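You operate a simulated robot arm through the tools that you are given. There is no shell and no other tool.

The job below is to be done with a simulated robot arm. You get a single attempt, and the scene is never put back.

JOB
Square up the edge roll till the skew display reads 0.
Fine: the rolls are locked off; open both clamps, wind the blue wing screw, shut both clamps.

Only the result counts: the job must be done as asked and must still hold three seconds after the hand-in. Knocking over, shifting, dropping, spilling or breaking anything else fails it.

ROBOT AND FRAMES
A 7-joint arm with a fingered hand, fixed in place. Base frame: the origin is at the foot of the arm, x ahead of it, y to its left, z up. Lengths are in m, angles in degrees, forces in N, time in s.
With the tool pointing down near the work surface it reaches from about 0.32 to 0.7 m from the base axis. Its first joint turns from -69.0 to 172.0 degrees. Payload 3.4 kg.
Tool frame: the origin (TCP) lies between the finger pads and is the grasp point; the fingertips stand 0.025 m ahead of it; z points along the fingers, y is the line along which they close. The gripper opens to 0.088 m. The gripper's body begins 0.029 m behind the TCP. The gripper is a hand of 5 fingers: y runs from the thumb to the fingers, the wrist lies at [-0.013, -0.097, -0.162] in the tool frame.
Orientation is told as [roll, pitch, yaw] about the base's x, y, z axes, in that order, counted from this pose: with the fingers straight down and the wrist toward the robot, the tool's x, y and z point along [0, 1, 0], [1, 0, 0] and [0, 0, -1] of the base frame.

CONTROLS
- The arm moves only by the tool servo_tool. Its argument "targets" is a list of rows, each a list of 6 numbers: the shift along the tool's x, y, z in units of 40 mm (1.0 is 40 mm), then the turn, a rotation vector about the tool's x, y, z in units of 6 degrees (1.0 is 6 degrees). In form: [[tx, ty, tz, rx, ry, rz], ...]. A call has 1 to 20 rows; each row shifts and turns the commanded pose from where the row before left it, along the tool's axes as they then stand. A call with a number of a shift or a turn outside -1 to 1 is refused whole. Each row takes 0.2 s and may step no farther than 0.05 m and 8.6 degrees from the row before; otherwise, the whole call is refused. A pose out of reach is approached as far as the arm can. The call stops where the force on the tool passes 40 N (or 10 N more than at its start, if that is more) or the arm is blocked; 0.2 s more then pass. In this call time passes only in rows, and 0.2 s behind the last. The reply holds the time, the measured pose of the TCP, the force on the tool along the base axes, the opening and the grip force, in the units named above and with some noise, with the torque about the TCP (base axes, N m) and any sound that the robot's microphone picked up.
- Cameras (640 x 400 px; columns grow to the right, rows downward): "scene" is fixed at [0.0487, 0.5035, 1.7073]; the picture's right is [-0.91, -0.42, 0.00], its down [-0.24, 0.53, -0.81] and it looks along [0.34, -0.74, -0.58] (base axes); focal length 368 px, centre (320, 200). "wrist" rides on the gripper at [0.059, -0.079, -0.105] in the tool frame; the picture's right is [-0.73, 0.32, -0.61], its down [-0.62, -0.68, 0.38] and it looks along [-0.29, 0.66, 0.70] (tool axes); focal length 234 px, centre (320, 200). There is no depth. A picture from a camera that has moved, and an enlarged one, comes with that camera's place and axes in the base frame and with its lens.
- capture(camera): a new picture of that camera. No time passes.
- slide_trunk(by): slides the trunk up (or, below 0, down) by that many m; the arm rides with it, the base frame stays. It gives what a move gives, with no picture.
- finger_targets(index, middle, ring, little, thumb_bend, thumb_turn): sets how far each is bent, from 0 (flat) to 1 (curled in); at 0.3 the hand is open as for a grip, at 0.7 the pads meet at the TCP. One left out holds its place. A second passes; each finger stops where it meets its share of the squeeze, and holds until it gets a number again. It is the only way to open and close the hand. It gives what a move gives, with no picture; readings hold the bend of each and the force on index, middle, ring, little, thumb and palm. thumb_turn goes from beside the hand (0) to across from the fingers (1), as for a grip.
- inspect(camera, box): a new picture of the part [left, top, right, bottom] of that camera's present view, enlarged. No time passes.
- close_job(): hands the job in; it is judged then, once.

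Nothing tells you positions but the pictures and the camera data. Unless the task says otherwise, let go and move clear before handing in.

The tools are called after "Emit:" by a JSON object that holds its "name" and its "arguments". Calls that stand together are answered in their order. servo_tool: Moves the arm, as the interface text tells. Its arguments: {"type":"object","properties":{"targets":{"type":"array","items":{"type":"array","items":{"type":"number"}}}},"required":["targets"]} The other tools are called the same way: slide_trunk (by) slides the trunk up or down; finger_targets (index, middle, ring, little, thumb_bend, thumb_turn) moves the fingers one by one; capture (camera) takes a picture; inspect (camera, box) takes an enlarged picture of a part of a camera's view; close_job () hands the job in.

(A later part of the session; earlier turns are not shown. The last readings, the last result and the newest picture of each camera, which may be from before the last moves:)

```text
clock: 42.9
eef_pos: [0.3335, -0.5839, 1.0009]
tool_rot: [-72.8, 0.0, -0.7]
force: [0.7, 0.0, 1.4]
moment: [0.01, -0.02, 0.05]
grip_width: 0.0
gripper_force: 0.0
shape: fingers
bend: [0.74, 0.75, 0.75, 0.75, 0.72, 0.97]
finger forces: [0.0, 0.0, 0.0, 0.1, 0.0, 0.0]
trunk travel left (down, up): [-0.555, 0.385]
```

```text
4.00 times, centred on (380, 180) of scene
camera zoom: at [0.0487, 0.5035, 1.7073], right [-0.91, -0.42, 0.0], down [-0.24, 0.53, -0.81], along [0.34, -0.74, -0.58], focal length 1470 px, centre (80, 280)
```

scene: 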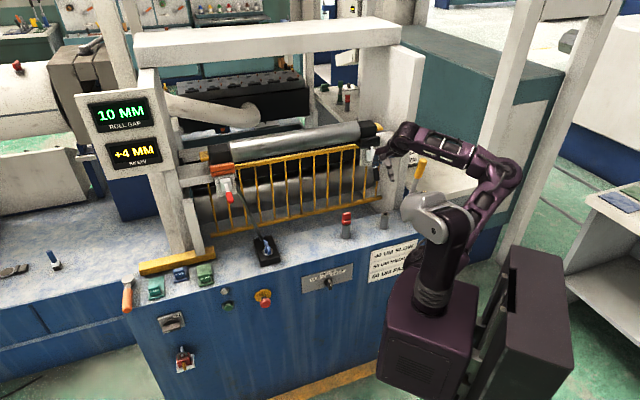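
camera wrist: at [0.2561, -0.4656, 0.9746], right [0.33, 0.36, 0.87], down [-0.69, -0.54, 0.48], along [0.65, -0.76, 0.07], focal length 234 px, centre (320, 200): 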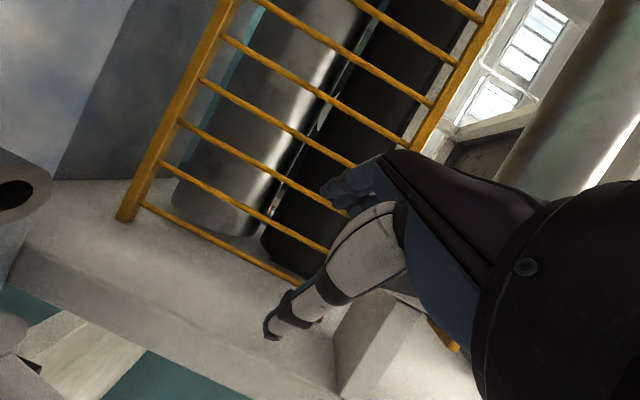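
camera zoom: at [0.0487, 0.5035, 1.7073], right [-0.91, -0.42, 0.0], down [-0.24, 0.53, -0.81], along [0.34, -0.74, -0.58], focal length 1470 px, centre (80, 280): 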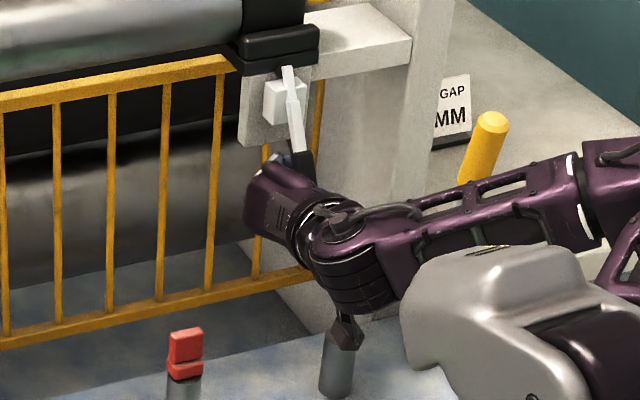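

The fist closed without squeezing the handle, and the handle seems to lie within the finger ring near its top. I'll raise the hand 15 mm for more engagement, then look.

Emit:
{"name": "servo_tool", "arguments": {"targets": [[-0.36, 0, -0.11, 0, 0, 0]]}}

Emit:
{"name": "inspect", "arguments": {"camera": "wrist", "box": [220, 140, 460, 360]}}

Emit:
{"name": "inspect", "arguments": {"camera": "scene", "box": [350, 130, 410, 200]}}

```text
clock: 43.3
eef_pos: [0.3341, -0.5842, 1.0143]
tool_rot: [-72.7, 0.2, -0.6]
force: [-3.6, 4.0, -7.3]
moment: [-0.22, -0.18, 0.01]
grip_width: 0.0001
gripper_force: 4.5
shape: fingers
bend: [0.74, 0.75, 0.75, 0.75, 0.72, 0.95]
finger forces: [0.0, 0.0, 0.0, 0.1, 9.0, 0.1]
trunk travel left (down, up): [-0.555, 0.385]
```

```text
1.82 times, centred on (340, 250) of wrist
camera zoom: at [0.2567, -0.4651, 0.9885], right [0.33, 0.36, 0.87], down [-0.69, -0.54, 0.48], along [0.65, -0.76, 0.07], focal length 426 px, centre (284, 109)
```

zoom: 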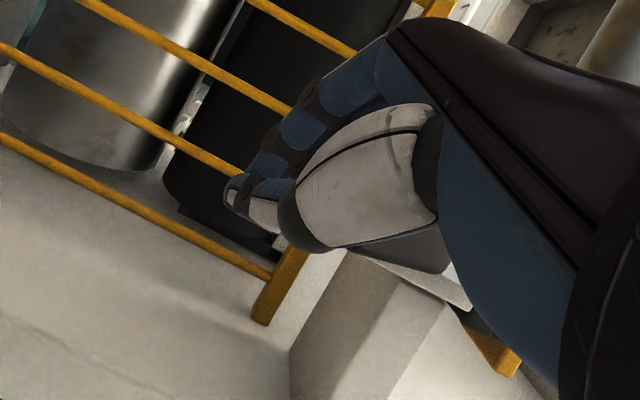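

```text
5.71 times, centred on (380, 165) of scene
camera zoom: at [0.0487, 0.5035, 1.7073], right [-0.91, -0.42, 0.0], down [-0.24, 0.53, -0.81], along [0.34, -0.74, -0.58], focal length 2100 px, centre (-23, 400)
```

zoom: 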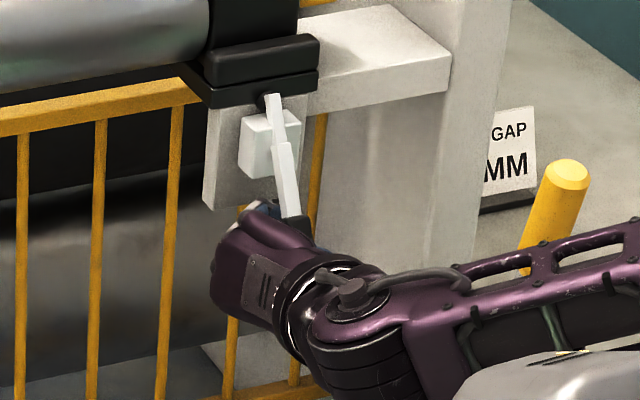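

The handle's bottom end is now resting on top of the thumb, with the upper finger likely behind the handle. I'll lower slightly to relieve it and make a small outward pull to see whether the finger hooks the lever.

Emit:
{"name": "servo_tool", "arguments": {"targets": [[0.15, 0, 0.05, 0, 0, 0], [0.04, -0.135, -0.125, 0, 0, 0], [0.04, -0.135, -0.125, 0, 0, 0]]}}

Emit:
{"name": "inspect", "arguments": {"camera": "wrist", "box": [220, 140, 460, 360]}}

Emit:
{"name": "inspect", "arguments": {"camera": "scene", "box": [350, 130, 410, 200]}}

```text
clock: 44.1
eef_pos: [0.3249, -0.5742, 1.0097]
tool_rot: [-72.9, -0.1, -0.6]
force: [1.4, 0.4, -0.8]
moment: [-0.03, 0.05, -0.02]
grip_width: 0.0002
gripper_force: 0.7
shape: fingers
bend: [0.74, 0.75, 0.75, 0.75, 0.72, 0.97]
finger forces: [0.0, 0.0, 0.0, 1.0, 0.0, 0.1]
trunk travel left (down, up): [-0.555, 0.385]
```

```text
1.82 times, centred on (340, 250) of wrist
camera zoom: at [0.2474, -0.4558, 0.9837], right [0.33, 0.36, 0.87], down [-0.69, -0.54, 0.48], along [0.65, -0.76, 0.07], focal length 426 px, centre (284, 109)
```

zoom: 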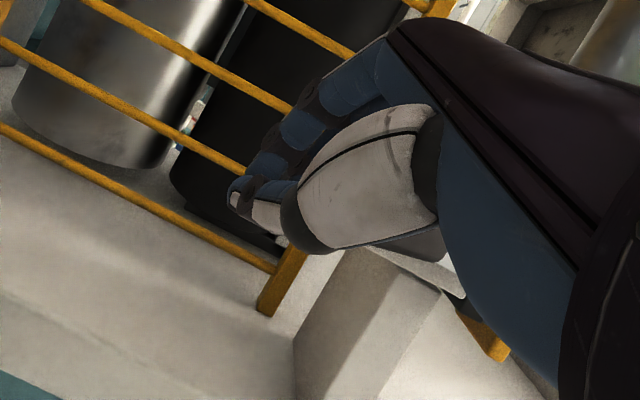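

```text
5.71 times, centred on (380, 165) of scene
camera zoom: at [0.0487, 0.5035, 1.7073], right [-0.91, -0.42, 0.0], down [-0.24, 0.53, -0.81], along [0.34, -0.74, -0.58], focal length 2100 px, centre (-23, 400)
```

zoom: 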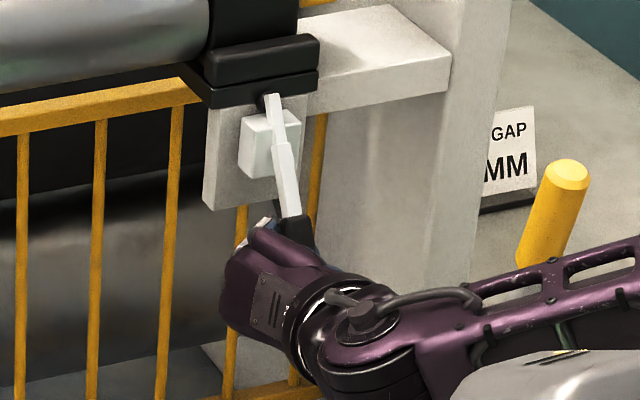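

The little finger is starting to feel the handle from behind. I'll pull out a bit more.

Emit:
{"name": "servo_tool", "arguments": {"targets": [[0.04, -0.135, -0.125, 0, 0, 0], [0.04, -0.135, -0.125, 0, 0, 0]]}}

Emit:
{"name": "inspect", "arguments": {"camera": "wrist", "box": [220, 140, 460, 360]}}

Emit:
{"name": "inspect", "arguments": {"camera": "scene", "box": [350, 130, 410, 200]}}

```text
clock: 44.7
eef_pos: [0.3132, -0.5618, 1.009]
tool_rot: [-73.0, 0.1, -0.6]
force: [2.0, 0.5, -0.1]
moment: [0.01, 0.11, -0.03]
grip_width: 0.0003
gripper_force: 0.7
shape: fingers
bend: [0.74, 0.75, 0.75, 0.75, 0.72, 0.97]
finger forces: [0.1, 0.0, 0.0, 1.2, 0.0, 0.0]
trunk travel left (down, up): [-0.555, 0.385]
```

```text
1.82 times, centred on (340, 250) of wrist
camera zoom: at [0.2361, -0.444, 0.9834], right [0.33, 0.36, 0.87], down [-0.69, -0.54, 0.48], along [0.65, -0.76, 0.07], focal length 426 px, centre (284, 109)
```

zoom: 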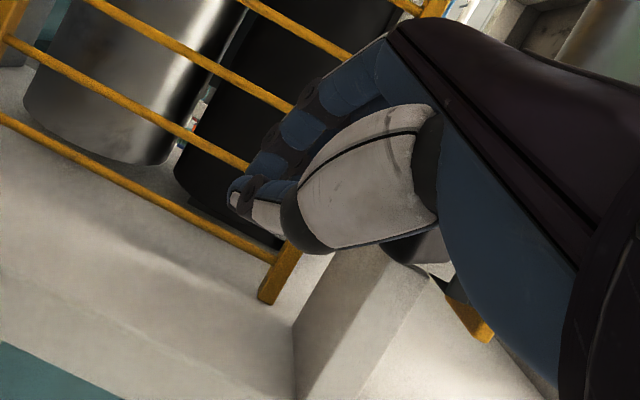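

```text
5.71 times, centred on (380, 165) of scene
camera zoom: at [0.0487, 0.5035, 1.7073], right [-0.91, -0.42, 0.0], down [-0.24, 0.53, -0.81], along [0.34, -0.74, -0.58], focal length 2100 px, centre (-23, 400)
```

zoom: 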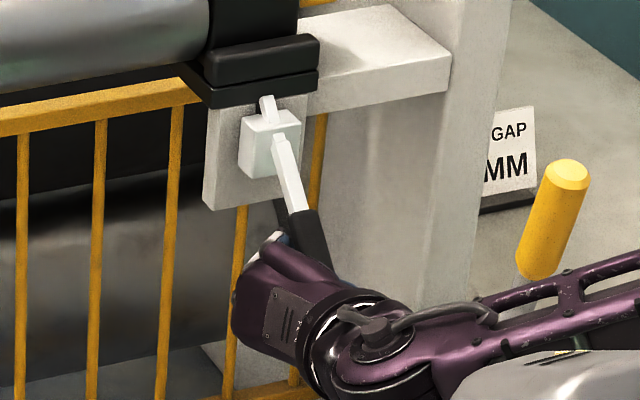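

The right lever is swinging out, hooked by the little finger with very low force. I'll follow the arc, turning the hand about the roll axis as I did for the left one.

Emit:
{"name": "servo_tool", "arguments": {"targets": [[-0.085, -0.158, -0.187, 0.211, 0.696, -0.686], [-0.085, -0.158, -0.187, 0.211, 0.696, -0.686]]}}

Emit:
{"name": "inspect", "arguments": {"camera": "wrist", "box": [220, 140, 460, 360]}}

Emit:
{"name": "inspect", "arguments": {"camera": "scene", "box": [350, 130, 410, 200]}}

```text
clock: 45.3
eef_pos: [0.2997, -0.5507, 1.0201]
tool_rot: [-64.4, 8.6, 0.0]
force: [1.7, -0.7, -1.1]
moment: [-0.03, 0.05, 0.02]
grip_width: 0.0
gripper_force: 0.2
shape: fingers
bend: [0.74, 0.75, 0.75, 0.75, 0.72, 0.97]
finger forces: [0.0, 0.0, 0.1, 1.3, 0.0, 0.0]
trunk travel left (down, up): [-0.555, 0.385]
```

```text
1.82 times, centred on (340, 250) of wrist
camera zoom: at [0.2222, -0.4306, 1.0242], right [0.46, 0.23, 0.86], down [-0.61, -0.61, 0.5], along [0.64, -0.75, -0.14], focal length 426 px, centre (284, 109)
```

zoom: 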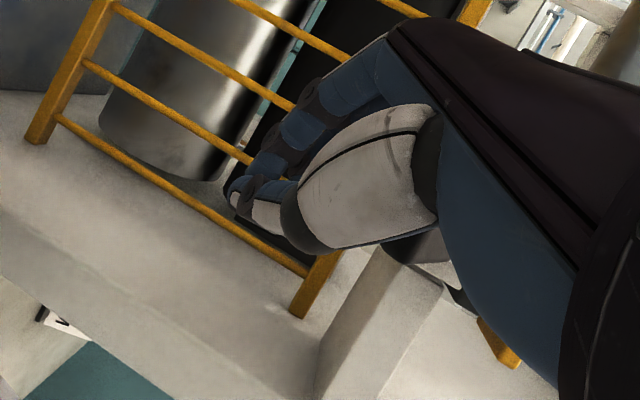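

```text
5.71 times, centred on (380, 165) of scene
camera zoom: at [0.0487, 0.5035, 1.7073], right [-0.91, -0.42, 0.0], down [-0.24, 0.53, -0.81], along [0.34, -0.74, -0.58], focal length 2100 px, centre (-23, 400)
```

zoom: 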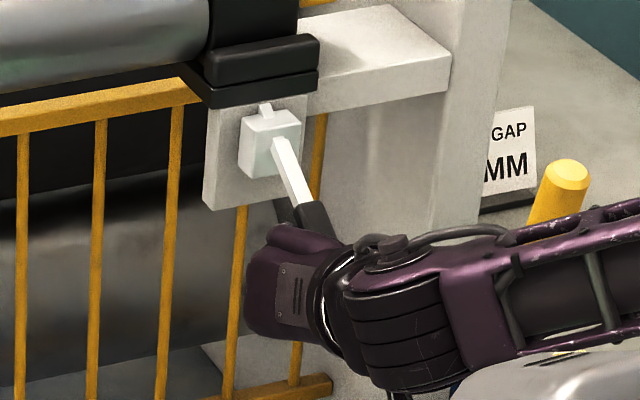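

It's following well. Three more rows along the arc.

Emit:
{"name": "servo_tool", "arguments": {"targets": [[-0.085, -0.158, -0.187, 0.211, 0.696, -0.686], [-0.085, -0.158, -0.187, 0.211, 0.696, -0.686], [-0.085, -0.158, -0.187, 0.211, 0.696, -0.686]]}}

Emit:
{"name": "capture", "arguments": {"camera": "wrist"}}

Emit:
{"name": "inspect", "arguments": {"camera": "scene", "box": [350, 120, 430, 200]}}

```text
clock: 46.1
eef_pos: [0.2874, -0.5352, 1.0447]
tool_rot: [-51.1, 21.2, 3.5]
force: [0.6, 0.4, -0.3]
moment: [0.01, 0.04, 0.0]
grip_width: 0.0
gripper_force: 0.6
shape: fingers
bend: [0.74, 0.75, 0.75, 0.75, 0.72, 0.97]
finger forces: [0.0, 0.1, 0.0, 0.7, 0.0, 0.0]
trunk travel left (down, up): [-0.555, 0.385]
```

```text
taken
camera wrist: at [0.2149, -0.4223, 1.0915], right [0.64, 0.05, 0.77], down [-0.51, -0.72, 0.47], along [0.58, -0.69, -0.44], focal length 234 px, centre (320, 200)
```

wrist: 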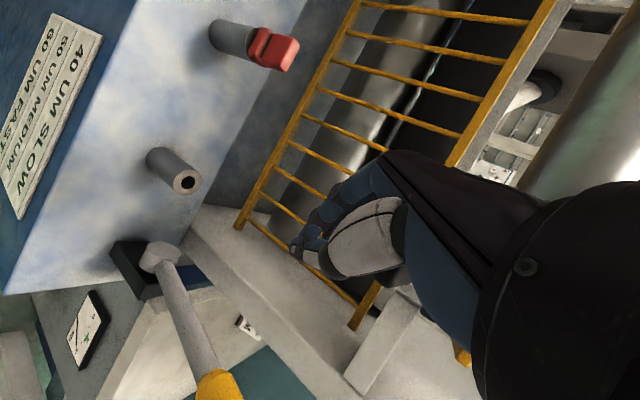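

```text
5.00 times, centred on (390, 160) of scene
camera zoom: at [0.0487, 0.5035, 1.7073], right [-0.91, -0.42, 0.0], down [-0.24, 0.53, -0.81], along [0.34, -0.74, -0.58], focal length 1838 px, centre (-30, 400)
```

zoom: 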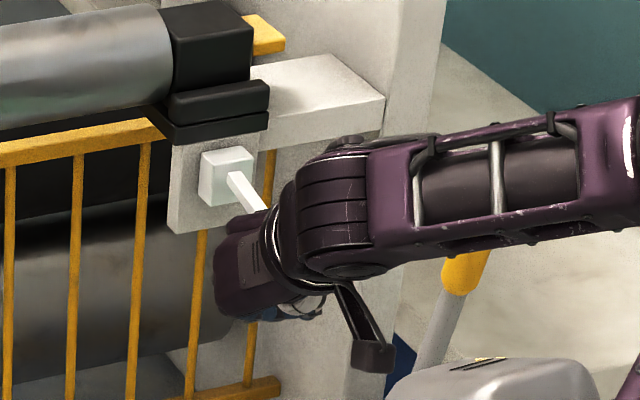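

The lever is a bit over halfway open. Two more rows, then check.

Emit:
{"name": "servo_tool", "arguments": {"targets": [[-0.085, -0.158, -0.187, 0.211, 0.696, -0.686], [-0.085, -0.158, -0.187, 0.211, 0.696, -0.686]]}}

Emit:
{"name": "inspect", "arguments": {"camera": "wrist", "box": [220, 140, 460, 360]}}

Emit:
{"name": "inspect", "arguments": {"camera": "scene", "box": [350, 120, 430, 200]}}

```text
clock: 46.7
eef_pos: [0.2821, -0.5323, 1.0612]
tool_rot: [-40.5, 28.9, 8.0]
force: [1.0, 1.5, -9.2]
moment: [0.02, 0.34, 0.15]
grip_width: 0.0
gripper_force: 4.0
shape: fingers
bend: [0.74, 0.75, 0.75, 0.75, 0.72, 0.97]
finger forces: [0.1, 0.1, 0.0, 8.8, 0.1, 0.0]
trunk travel left (down, up): [-0.555, 0.385]
```

```text
1.82 times, centred on (340, 250) of wrist
camera zoom: at [0.2189, -0.4268, 1.1358], right [0.75, -0.05, 0.66], down [-0.44, -0.79, 0.43], along [0.5, -0.61, -0.62], focal length 426 px, centre (284, 109)
```

zoom: 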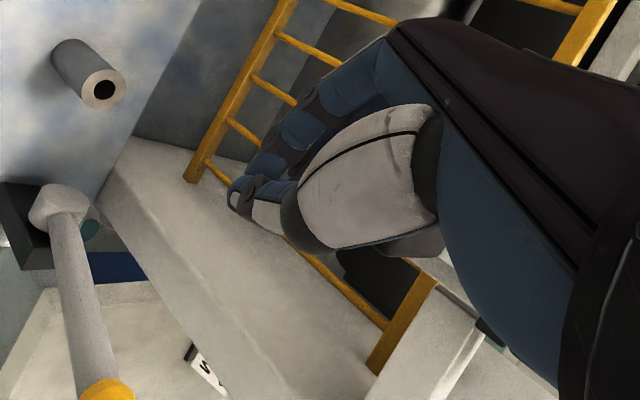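

```text
5.00 times, centred on (390, 160) of scene
camera zoom: at [0.0487, 0.5035, 1.7073], right [-0.91, -0.42, 0.0], down [-0.24, 0.53, -0.81], along [0.34, -0.74, -0.58], focal length 1838 px, centre (-30, 400)
```

zoom: 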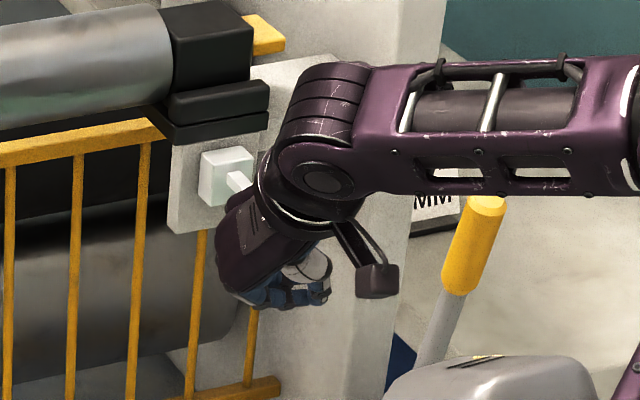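

Resistance has risen (little finger 8.8 N), so the stop is near. I'll give it one more small push to seat the lever fully open.

Emit:
{"name": "servo_tool", "arguments": {"targets": [[-0.06, -0.1, -0.12, 0.1, 0.34, -0.34]]}}

Emit:
{"name": "inspect", "arguments": {"camera": "scene", "box": [350, 120, 430, 200]}}

```text
clock: 47.1
eef_pos: [0.2827, -0.531, 1.0678]
tool_rot: [-37.7, 30.8, 9.4]
force: [1.8, 4.2, -21.2]
moment: [0.18, 0.78, 0.2]
grip_width: 0.0
gripper_force: 10.6
shape: fingers
bend: [0.74, 0.75, 0.74, 0.75, 0.72, 0.97]
finger forces: [0.1, 0.0, 0.0, 20.9, 0.0, 0.0]
trunk travel left (down, up): [-0.555, 0.385]
```

```text
5.00 times, centred on (390, 160) of scene
camera zoom: at [0.0487, 0.5035, 1.7073], right [-0.91, -0.42, 0.0], down [-0.24, 0.53, -0.81], along [0.34, -0.74, -0.58], focal length 1838 px, centre (-30, 400)
```

zoom: 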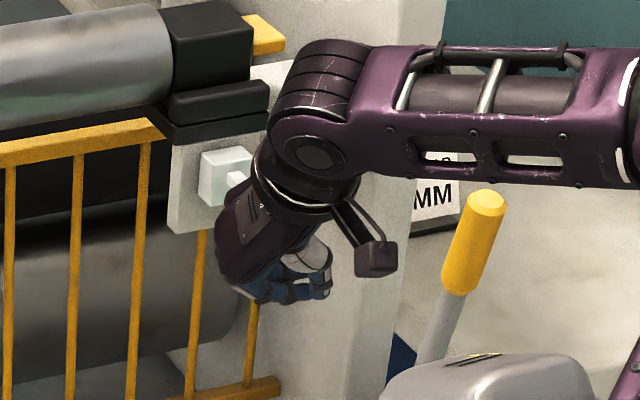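

The stop is confirmed at 21 N. I'll ease off slightly, open the hand, and check the lever.

Emit:
{"name": "servo_tool", "arguments": {"targets": [[0.06, 0.1, 0.12, 0, 0, 0]]}}

Emit:
{"name": "finger_targets", "arguments": {"index": 0.3, "middle": 0.3, "ring": 0.3, "little": 0.3, "thumb_bend": 0.3}}

Emit:
{"name": "capture", "arguments": {"camera": "wrist"}}

Emit:
{"name": "inspect", "arguments": {"camera": "scene", "box": [350, 120, 430, 200]}}

```text
clock: 47.5
eef_pos: [0.2821, -0.5315, 1.0642]
tool_rot: [-38.2, 30.5, 9.1]
force: [3.1, 5.4, -7.8]
moment: [-0.05, 0.35, 0.19]
grip_width: 0.0
gripper_force: 5.1
shape: fingers
bend: [0.74, 0.75, 0.74, 0.75, 0.72, 0.97]
finger forces: [0.0, 0.0, 0.0, 10.1, 0.1, 0.1]
trunk travel left (down, up): [-0.555, 0.385]
```

```text
clock: 48.5
eef_pos: [0.2808, -0.5309, 1.0638]
tool_rot: [-38.1, 30.5, 9.1]
force: [0.1, 0.2, 0.0]
moment: [0.02, -0.01, -0.02]
grip_width: 0.0843
gripper_force: 0.0
shape: fingers
bend: [0.3, 0.3, 0.3, 0.3, 0.3, 0.97]
finger forces: [0.1, 0.1, 0.0, 0.0, 0.1, 0.0]
trunk travel left (down, up): [-0.555, 0.385]
```

```text
taken
camera wrist: at [0.2196, -0.43, 1.1433], right [0.77, -0.08, 0.63], down [-0.42, -0.8, 0.42], along [0.48, -0.59, -0.65], focal length 234 px, centre (320, 200)
```

wrist: 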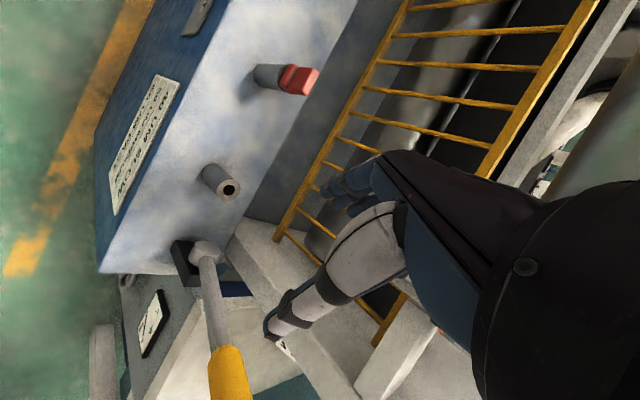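

```text
5.00 times, centred on (390, 160) of scene
camera zoom: at [0.0487, 0.5035, 1.7073], right [-0.91, -0.42, 0.0], down [-0.24, 0.53, -0.81], along [0.34, -0.74, -0.58], focal length 1838 px, centre (-30, 400)
```

zoom: 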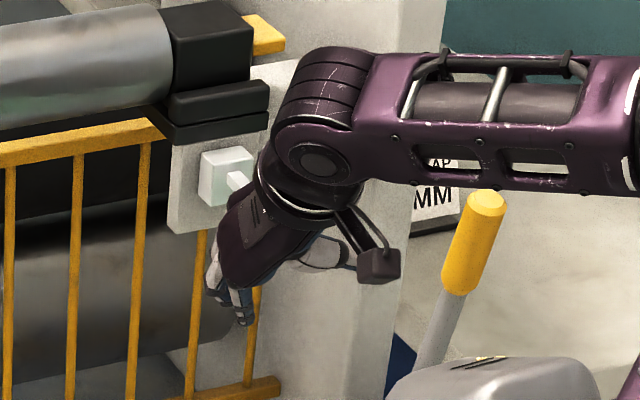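

The hand is free. I'll slide it out along the handle's axis (outward) to clear the lever without touching it.

Emit:
{"name": "servo_tool", "arguments": {"targets": [[0.5, 0, -0.1, 0, 0, 0], [0.7, 0, -0.3, 0, 0, 0], [0.7, 0, -0.5, 0, 0, 0]]}}

Emit:
{"name": "capture", "arguments": {"camera": "scene"}}

Emit:
{"name": "capture", "arguments": {"camera": "wrist"}}

```text
clock: 49.3
eef_pos: [0.2581, -0.4513, 1.0475]
tool_rot: [-38.2, 30.5, 9.1]
force: [-0.7, 0.1, -0.7]
moment: [-0.01, 0.02, 0.01]
grip_width: 0.0844
gripper_force: 0.1
shape: fingers
bend: [0.3, 0.3, 0.3, 0.3, 0.3, 0.97]
finger forces: [0.0, 0.0, 0.1, 0.0, 0.0, 0.0]
trunk travel left (down, up): [-0.555, 0.385]
```

```text
taken
```

scene: 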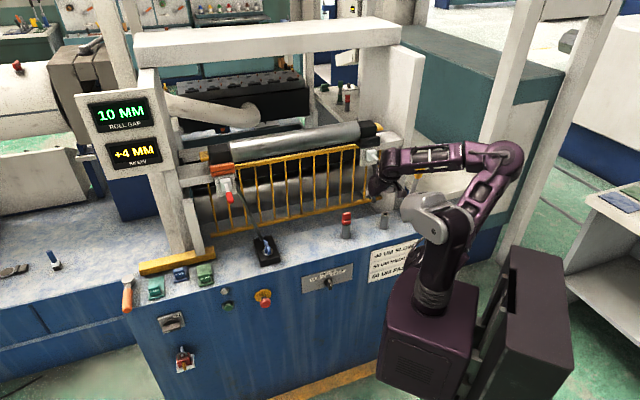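

```text
taken
camera wrist: at [0.1962, -0.3494, 1.1269], right [0.77, -0.08, 0.63], down [-0.42, -0.8, 0.42], along [0.48, -0.59, -0.65], focal length 234 px, centre (320, 200)
```

wrist: 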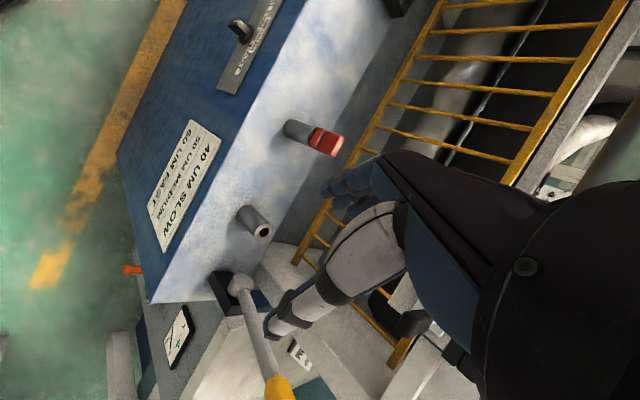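

Both levers now point outward (open). Next I'll return the hand to a fingers-down natural pose, turning it in free space before travelling to the wing screw.

Emit:
{"name": "servo_tool", "arguments": {"targets": [[0, 0, 0, -0.19, 0.654, 0.717], [0, 0, 0, -0.19, 0.654, 0.717], [0, 0, 0, -0.19, 0.654, 0.717], [0, 0, 0, -0.19, 0.654, 0.717], [0, 0, 0, -0.19, 0.654, 0.717], [0, 0, 0, -0.19, 0.654, 0.717], [0, 0, 0, -0.19, 0.654, 0.717], [0, 0, 0, -0.19, 0.654, 0.717], [0, 0, 0, -0.19, 0.654, 0.717], [0, 0, 0, -0.19, 0.654, 0.717], [0, 0, 0, -0.19, 0.654, 0.717], [0, 0, 0, -0.19, 0.654, 0.717]]}}

Emit:
{"name": "capture", "arguments": {"camera": "scene"}}

Emit:
{"name": "capture", "arguments": {"camera": "wrist"}}

Emit:
{"name": "inspect", "arguments": {"camera": "scene", "box": [340, 110, 440, 200]}}

```text
clock: 51.9
eef_pos: [0.2583, -0.4506, 1.0473]
tool_rot: [-0.1, 0.0, -35.1]
force: [-0.2, -0.2, 0.4]
moment: [-0.01, -0.01, 0.03]
grip_width: 0.0842
gripper_force: 0.0
shape: fingers
bend: [0.3, 0.3, 0.3, 0.3, 0.3, 0.97]
finger forces: [0.1, 0.1, 0.0, 0.0, 0.0, 0.0]
trunk travel left (down, up): [-0.555, 0.385]
```

```text
taken
```

scene: 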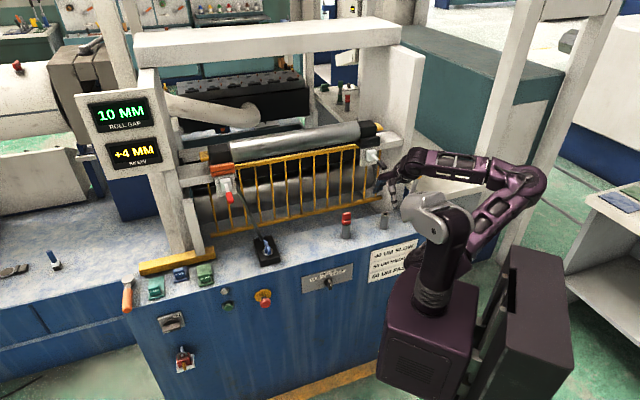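

```text
taken
camera wrist: at [0.2276, -0.3576, 1.1526], right [-0.15, -0.78, 0.61], down [-0.92, -0.12, -0.38], along [0.37, -0.61, -0.7], focal length 234 px, centre (320, 200)
```

wrist: 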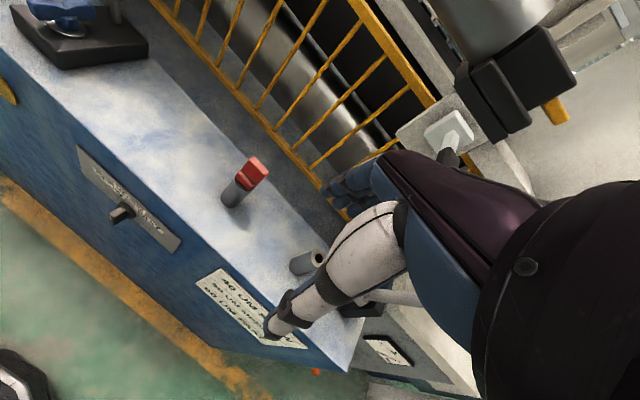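

```text
4.44 times, centred on (390, 155) of scene
camera zoom: at [0.0487, 0.5035, 1.7073], right [-0.91, -0.42, 0.0], down [-0.24, 0.53, -0.81], along [0.34, -0.74, -0.58], focal length 1633 px, centre (9, 400)
```

zoom: 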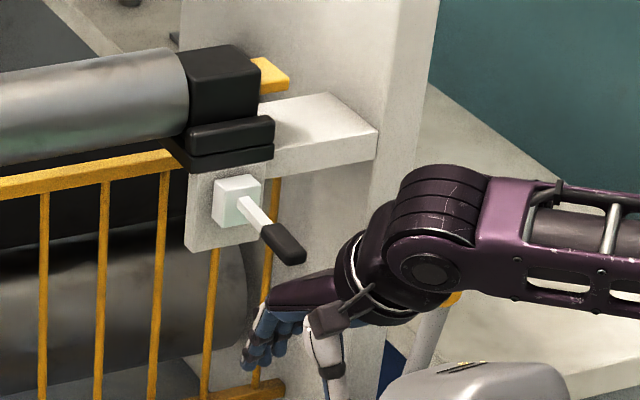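

The right lever is clearly open. I'll travel left along the front toward the wing screw.

Emit:
{"name": "servo_tool", "arguments": {"targets": [[0.9, 0.2, 0, 0, 0, 0], [0.9, 0.2, 0, 0, 0, 0], [0.9, 0.2, 0, 0, 0, 0], [0.9, 0.2, 0, 0, 0, 0], [0.9, 0.2, 0, 0, 0, 0], [0.9, 0.2, 0, 0, 0, 0], [0.9, 0.2, 0, 0, 0, 0], [0.9, 0.2, 0, 0, 0, 0], [0.9, 0.2, 0, 0, 0, 0]]}}

Emit:
{"name": "capture", "arguments": {"camera": "scene"}}

Emit:
{"name": "capture", "arguments": {"camera": "wrist"}}

```text
clock: 53.9
eef_pos: [0.5075, -0.2273, 1.0445]
tool_rot: [-0.1, 0.2, -35.1]
force: [0.0, 1.1, -0.2]
moment: [0.03, 0.05, -0.01]
grip_width: 0.0843
gripper_force: 0.1
shape: fingers
bend: [0.3, 0.3, 0.3, 0.3, 0.3, 0.97]
finger forces: [0.0, 0.0, 0.0, 0.0, 0.0, 0.1]
trunk travel left (down, up): [-0.555, 0.385]
```

```text
taken
```

scene: 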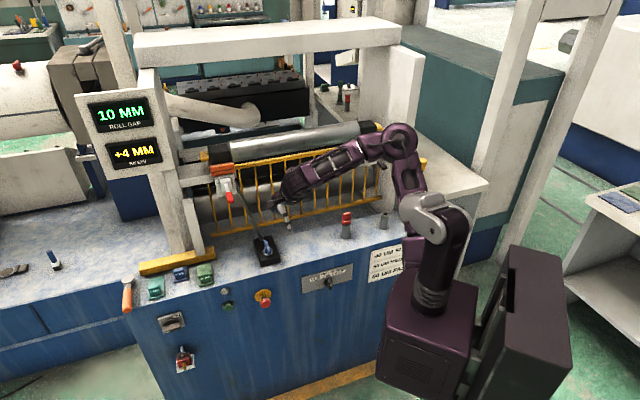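

```text
taken
camera wrist: at [0.4766, -0.1339, 1.1492], right [-0.15, -0.78, 0.61], down [-0.92, -0.12, -0.38], along [0.37, -0.61, -0.7], focal length 234 px, centre (320, 200)
```

wrist: 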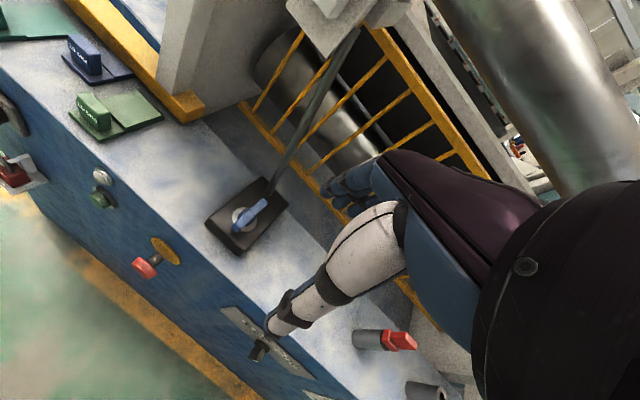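

The wing screw is in view. I'll enlarge it to fix its axis, length and height.

Emit:
{"name": "inspect", "arguments": {"camera": "wrist", "box": [190, 160, 310, 260]}}

Emit:
{"name": "inspect", "arguments": {"camera": "scene", "box": [230, 180, 320, 270]}}

```text
4.00 times, centred on (250, 210) of wrist
camera zoom: at [0.4766, -0.1339, 1.1492], right [-0.15, -0.78, 0.61], down [-0.92, -0.12, -0.38], along [0.37, -0.61, -0.7], focal length 937 px, centre (600, 160)
```

zoom: 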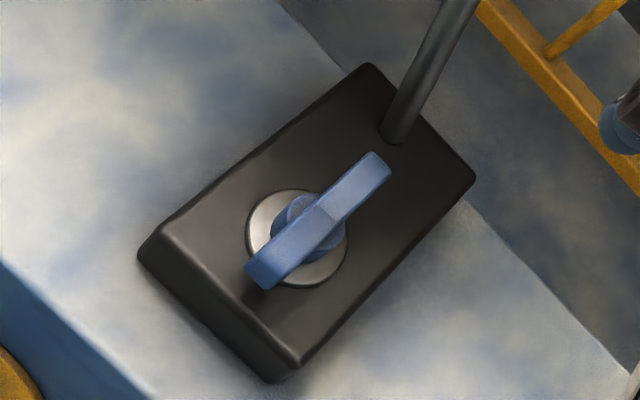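

```text
4.44 times, centred on (275, 225) of scene
camera zoom: at [0.0487, 0.5035, 1.7073], right [-0.91, -0.42, 0.0], down [-0.24, 0.53, -0.81], along [0.34, -0.74, -0.58], focal length 1633 px, centre (520, 89)
```

zoom: 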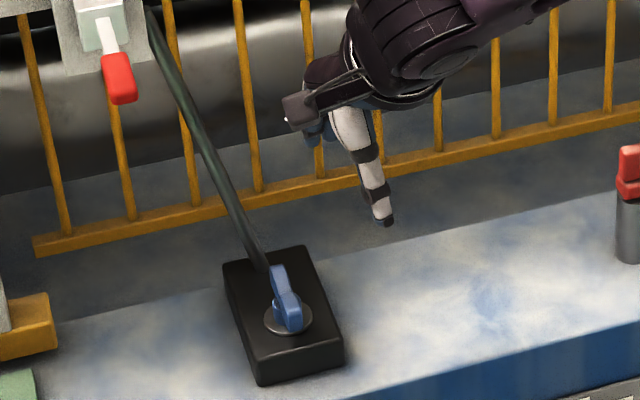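

The wing axis is at about (0.598, -0.264), half-length about 32 mm, lying across the roll direction, top z about 0.847. I'll crank it with a single extended index finger, so I'll curl the other fingers and put the thumb aside here in free space.

Emit:
{"name": "finger_targets", "arguments": {"index": 0.3, "middle": 1.0, "ring": 1.0, "little": 1.0, "thumb_bend": 0.3, "thumb_turn": 0.0}}

Emit:
{"name": "capture", "arguments": {"camera": "wrist"}}

Emit:
{"name": "inspect", "arguments": {"camera": "scene", "box": [250, 140, 330, 240]}}

```text
clock: 54.9
eef_pos: [0.5058, -0.2277, 1.0454]
tool_rot: [0.0, 0.0, -35.0]
force: [-0.2, -0.3, 0.0]
moment: [-0.01, 0.02, 0.01]
grip_width: 0.1175
gripper_force: 0.1
shape: fingers
bend: [0.3, 1.0, 1.0, 1.0, 0.3, 0.0]
finger forces: [0.1, 0.0, 0.0, 0.0, 0.1, 0.0]
trunk travel left (down, up): [-0.555, 0.385]
```

```text
taken
camera wrist: at [0.4747, -0.1347, 1.15], right [-0.15, -0.78, 0.61], down [-0.92, -0.12, -0.38], along [0.37, -0.61, -0.7], focal length 234 px, centre (320, 200)
```

wrist: 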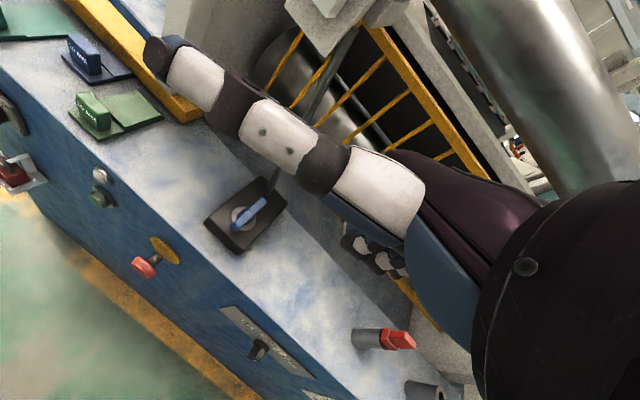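

```text
4.00 times, centred on (290, 190) of scene
camera zoom: at [0.0487, 0.5035, 1.7073], right [-0.91, -0.42, 0.0], down [-0.24, 0.53, -0.81], along [0.34, -0.74, -0.58], focal length 1470 px, centre (440, 240)
```

zoom: 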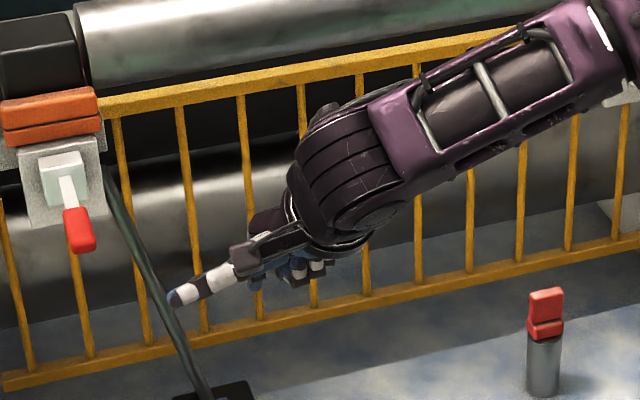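

The thumb sticks out sideways and hides the index finger. I'll try curling it beside the hand instead.

Emit:
{"name": "finger_targets", "arguments": {"thumb_bend": 1.0}}

Emit:
{"name": "capture", "arguments": {"camera": "wrist"}}

Emit:
{"name": "inspect", "arguments": {"camera": "scene", "box": [250, 140, 330, 240]}}

```text
clock: 55.9
eef_pos: [0.5056, -0.227, 1.0465]
tool_rot: [-0.1, 0.2, -35.0]
force: [-0.1, 0.7, -0.5]
moment: [-0.01, 0.02, 0.0]
grip_width: 0.0418
gripper_force: 0.0
shape: fingers
bend: [0.3, 1.0, 1.0, 1.0, 1.0, 0.0]
finger forces: [0.0, 0.1, 0.1, 0.0, 0.0, 0.0]
trunk travel left (down, up): [-0.555, 0.385]
```

```text
taken
camera wrist: at [0.4747, -0.1347, 1.1499], right [-0.15, -0.78, 0.61], down [-0.92, -0.12, -0.38], along [0.37, -0.61, -0.7], focal length 234 px, centre (320, 200)
```

wrist: 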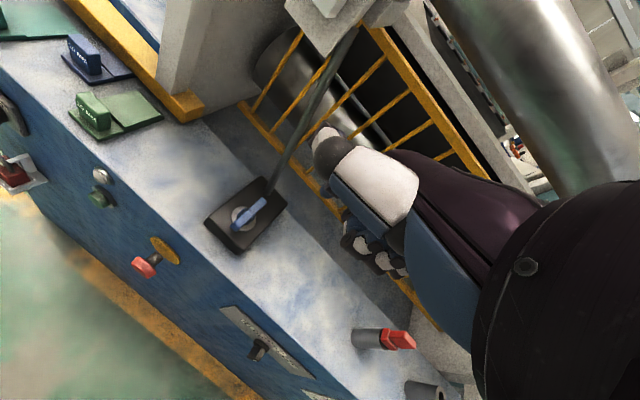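

```text
4.00 times, centred on (290, 190) of scene
camera zoom: at [0.0487, 0.5035, 1.7073], right [-0.91, -0.42, 0.0], down [-0.24, 0.53, -0.81], along [0.34, -0.74, -0.58], focal length 1470 px, centre (440, 240)
```

zoom: 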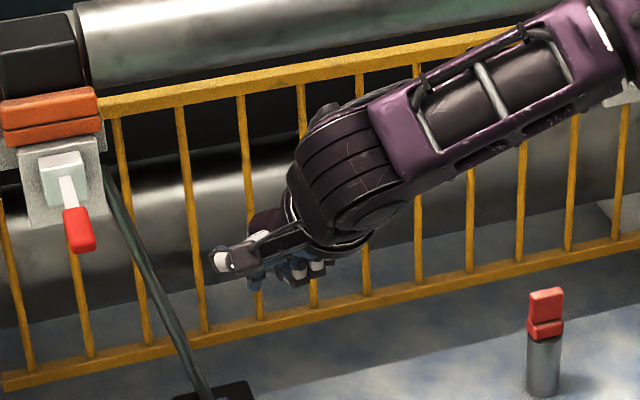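

The thumb is now folded beside the hand. I'll enlarge to find the index fingertip.

Emit:
{"name": "inspect", "arguments": {"camera": "wrist", "box": [280, 110, 440, 290]}}

Emit:
{"name": "inspect", "arguments": {"camera": "scene", "box": [265, 170, 315, 220]}}

```text
2.22 times, centred on (360, 200) of wrist
camera zoom: at [0.4747, -0.1347, 1.1499], right [-0.15, -0.78, 0.61], down [-0.92, -0.12, -0.38], along [0.37, -0.61, -0.7], focal length 520 px, centre (231, 200)
```

zoom: 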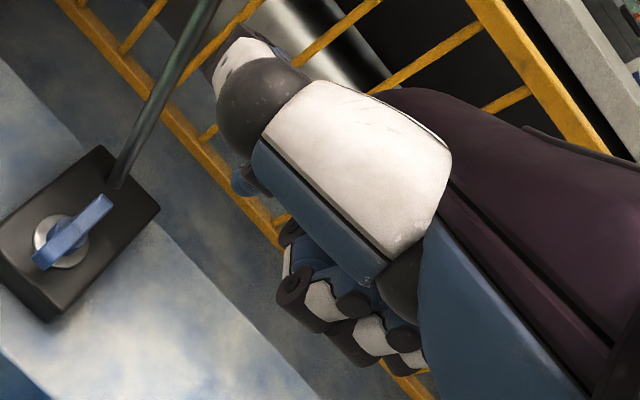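

```text
8.00 times, centred on (290, 195) of scene
camera zoom: at [0.0487, 0.5035, 1.7073], right [-0.91, -0.42, 0.0], down [-0.24, 0.53, -0.81], along [0.34, -0.74, -0.58], focal length 2940 px, centre (560, 240)
```

zoom: 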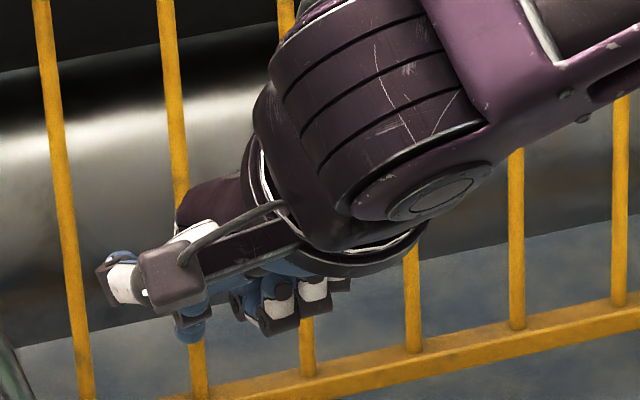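

The index tip is at about tool (0.006, 0.048, 0.025), and the curled fingers stay about 22 mm higher. I'll slide the trunk down 0.15 m here, in front of the wing block.

Emit:
{"name": "slide_trunk", "arguments": {"by": -0.15}}

Emit:
{"name": "capture", "arguments": {"camera": "scene"}}

Emit:
{"name": "capture", "arguments": {"camera": "wrist"}}

```text
clock: 57.7
eef_pos: [0.5051, -0.2271, 0.8949]
tool_rot: [-0.1, 0.0, -35.0]
force: [-0.8, -0.3, -0.3]
moment: [-0.04, 0.0, -0.02]
grip_width: 0.0417
gripper_force: 0.0
shape: fingers
bend: [0.3, 1.0, 1.0, 1.0, 1.0, 0.0]
finger forces: [0.0, 0.0, 0.0, 0.0, 0.1, 0.0]
trunk travel left (down, up): [-0.405, 0.535]
```

```text
taken
```

scene: 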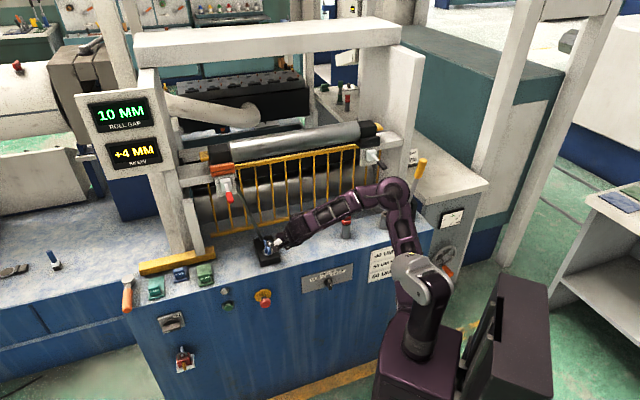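

```text
taken
camera wrist: at [0.4746, -0.1346, 1.0], right [-0.15, -0.78, 0.61], down [-0.92, -0.12, -0.38], along [0.37, -0.61, -0.7], focal length 234 px, centre (320, 200)
```

wrist: 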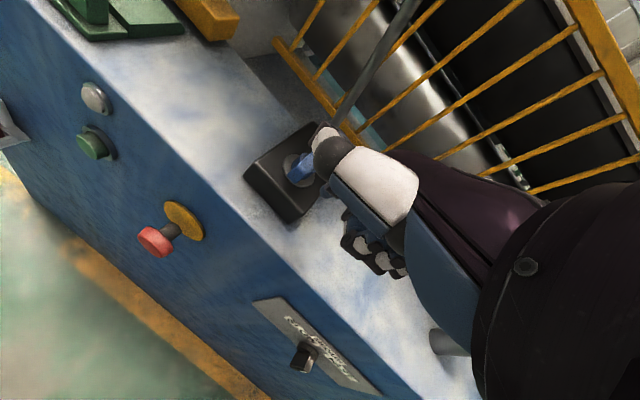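

The hand is now at deck height next to the wing block. I'll enlarge both views to relate the index fingertip to the wing.

Emit:
{"name": "inspect", "arguments": {"camera": "scene", "box": [240, 205, 320, 275]}}

Emit:
{"name": "inspect", "arguments": {"camera": "wrist", "box": [230, 100, 390, 240]}}

```text
5.71 times, centred on (280, 240) of scene
camera zoom: at [0.0487, 0.5035, 1.7073], right [-0.91, -0.42, 0.0], down [-0.24, 0.53, -0.81], along [0.34, -0.74, -0.58], focal length 2100 px, centre (549, -29)
```

zoom: 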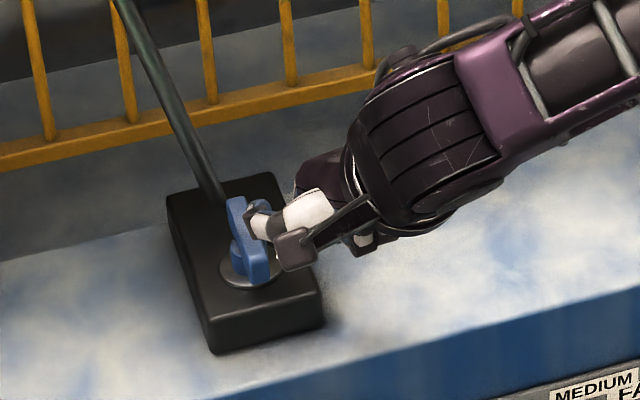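

```text
2.86 times, centred on (310, 170) of wrist
camera zoom: at [0.4746, -0.1346, 1.0], right [-0.15, -0.78, 0.61], down [-0.92, -0.12, -0.38], along [0.37, -0.61, -0.7], focal length 669 px, centre (349, 286)
```

zoom: 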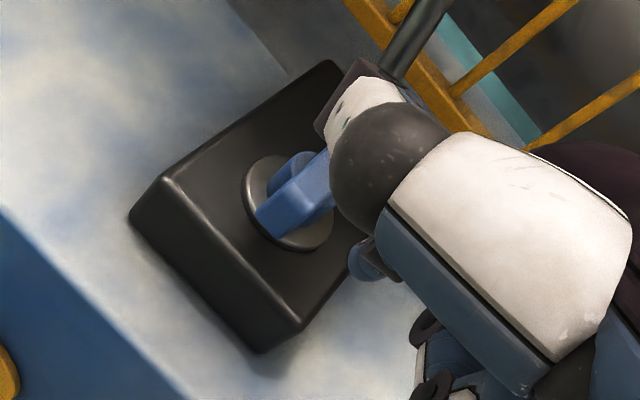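

The index tip is about 5 cm in front of the wing axis. I'll place it beside the near wing tip and lower it to wing height, without touching yet.

Emit:
{"name": "servo_tool", "arguments": {"targets": [[-0.47, 0.26, 0, 0, 0, 0], [0, 0, 0.46, 0, 0, 0], [0, 0, 0.46, 0, 0, 0]]}}

Emit:
{"name": "inspect", "arguments": {"camera": "scene", "box": [240, 205, 320, 275]}}

Emit:
{"name": "inspect", "arguments": {"camera": "wrist", "box": [230, 100, 390, 240]}}

```text
clock: 58.5
eef_pos: [0.5039, -0.2477, 0.8589]
tool_rot: [0.0, 0.2, -35.0]
force: [-0.3, 0.0, 0.5]
moment: [0.0, 0.01, 0.01]
grip_width: 0.0416
gripper_force: 0.1
shape: fingers
bend: [0.3, 1.0, 1.0, 1.0, 1.0, 0.0]
finger forces: [0.1, 0.0, 0.0, 0.0, 0.1, 0.0]
trunk travel left (down, up): [-0.405, 0.535]
```

```text
5.71 times, centred on (280, 240) of scene
camera zoom: at [0.0487, 0.5035, 1.7073], right [-0.91, -0.42, 0.0], down [-0.24, 0.53, -0.81], along [0.34, -0.74, -0.58], focal length 2100 px, centre (549, -29)
```

zoom: 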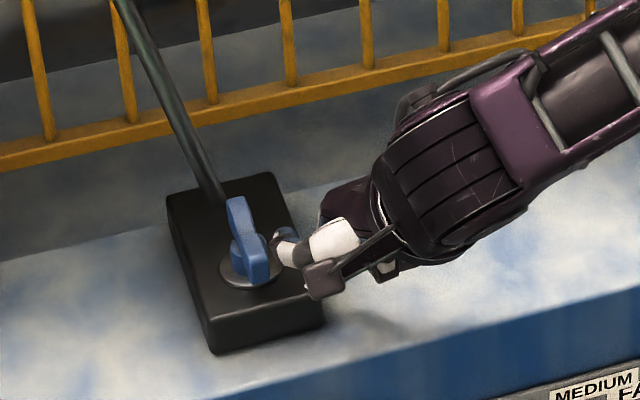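

```text
2.86 times, centred on (310, 170) of wrist
camera zoom: at [0.4733, -0.1549, 0.9632], right [-0.15, -0.78, 0.61], down [-0.92, -0.12, -0.38], along [0.37, -0.61, -0.7], focal length 669 px, centre (349, 286)
```

zoom: 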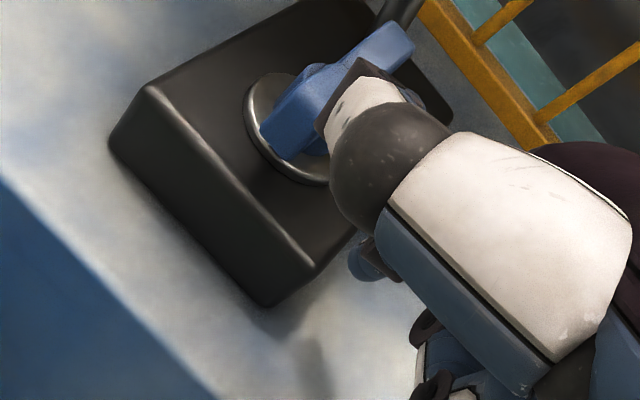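

The fingertip is low beside the block, and the folded thumb is above the wing top. I'll move the tip next to the near wing end and make the first short arc clockwise (seen from above).

Emit:
{"name": "servo_tool", "arguments": {"targets": [[0.25, 0.27, 0, 0, 0, 0], [0.25, 0.27, 0, 0, 0, 0]]}}

Emit:
{"name": "inspect", "arguments": {"camera": "scene", "box": [240, 205, 320, 275]}}

Emit:
{"name": "inspect", "arguments": {"camera": "wrist", "box": [230, 100, 390, 240]}}

```text
clock: 59.1
eef_pos: [0.5345, -0.2443, 0.8593]
tool_rot: [-0.2, 0.2, -35.0]
force: [0.4, -0.4, -0.2]
moment: [-0.01, 0.0, 0.0]
grip_width: 0.0414
gripper_force: 0.1
shape: fingers
bend: [0.3, 1.0, 1.0, 1.0, 1.0, 0.0]
finger forces: [0.0, 0.1, 0.0, 0.0, 0.0, 0.1]
trunk travel left (down, up): [-0.405, 0.535]
```

```text
5.71 times, centred on (280, 240) of scene
camera zoom: at [0.0487, 0.5035, 1.7073], right [-0.91, -0.42, 0.0], down [-0.24, 0.53, -0.81], along [0.34, -0.74, -0.58], focal length 2100 px, centre (549, -29)
```

zoom: 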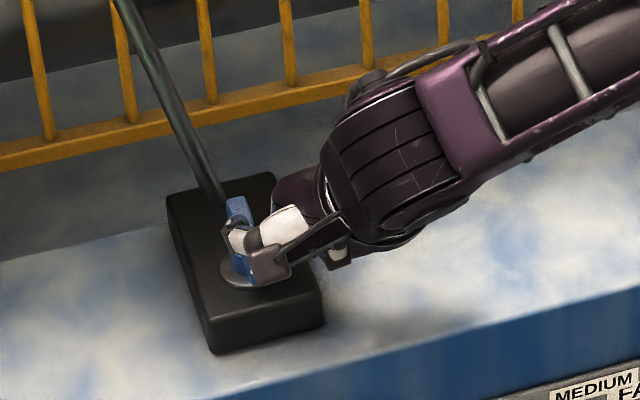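

```text
2.86 times, centred on (310, 170) of wrist
camera zoom: at [0.5028, -0.152, 0.9637], right [-0.15, -0.78, 0.61], down [-0.92, -0.12, -0.38], along [0.37, -0.61, -0.7], focal length 669 px, centre (349, 286)
```

zoom: 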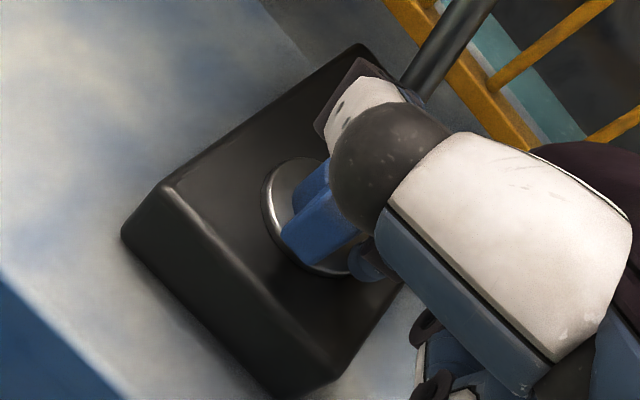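

The fingertip is just beside the near wing end. Now the first part of the crank circle, pushing the near end toward +a.

Emit:
{"name": "servo_tool", "arguments": {"targets": [[0.151, -0.098, 0, 0, 0, 0], [0.174, -0.0465, 0, 0, 0, 0], [0.18, 0.009, 0, 0, 0, 0]]}}

Emit:
{"name": "inspect", "arguments": {"camera": "scene", "box": [240, 205, 320, 275]}}

Emit:
{"name": "inspect", "arguments": {"camera": "wrist", "box": [230, 100, 390, 240]}}

Emit:
{"name": "inspect", "arguments": {"camera": "scene", "box": [80, 80, 180, 180]}}

```text
clock: 59.9
eef_pos: [0.5386, -0.2244, 0.8592]
tool_rot: [-0.1, 0.1, -35.0]
force: [-2.7, -3.1, -0.7]
moment: [0.01, 0.06, -0.17]
grip_width: 0.0427
gripper_force: 1.2
shape: fingers
bend: [0.31, 1.0, 1.0, 1.0, 1.0, 0.0]
finger forces: [3.1, 0.0, 0.0, 0.0, 0.0, 0.0]
trunk travel left (down, up): [-0.405, 0.535]
```

```text
5.71 times, centred on (280, 240) of scene
camera zoom: at [0.0487, 0.5035, 1.7073], right [-0.91, -0.42, 0.0], down [-0.24, 0.53, -0.81], along [0.34, -0.74, -0.58], focal length 2100 px, centre (549, -29)
```

zoom: 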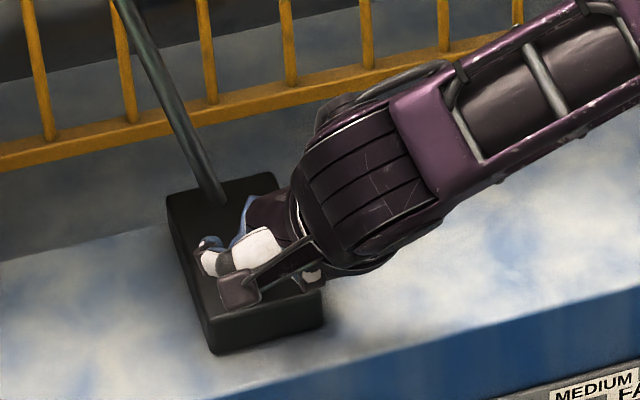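

```text
2.86 times, centred on (310, 170) of wrist
camera zoom: at [0.5076, -0.1307, 0.9633], right [-0.15, -0.78, 0.61], down [-0.92, -0.12, -0.38], along [0.37, -0.61, -0.7], focal length 669 px, centre (349, 286)
```

zoom: 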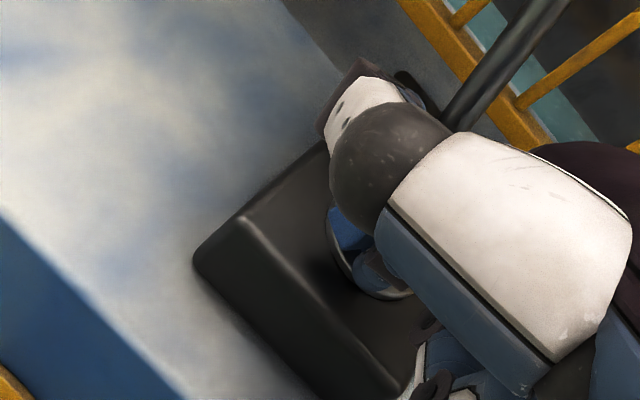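

```text
4.00 times, centred on (130, 130) of scene
camera zoom: at [0.0487, 0.5035, 1.7073], right [-0.91, -0.42, 0.0], down [-0.24, 0.53, -0.81], along [0.34, -0.74, -0.58], focal length 1470 px, centre (1080, 480)
```

zoom: 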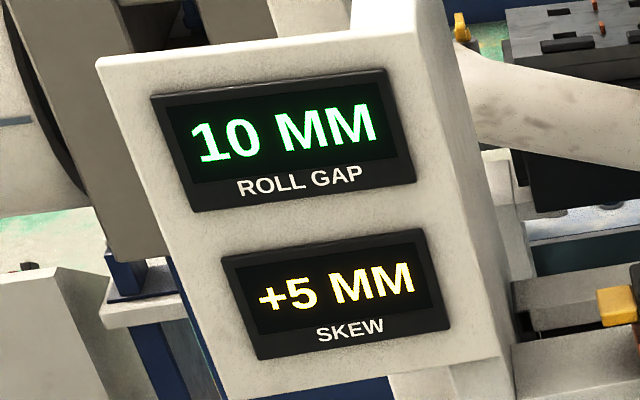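

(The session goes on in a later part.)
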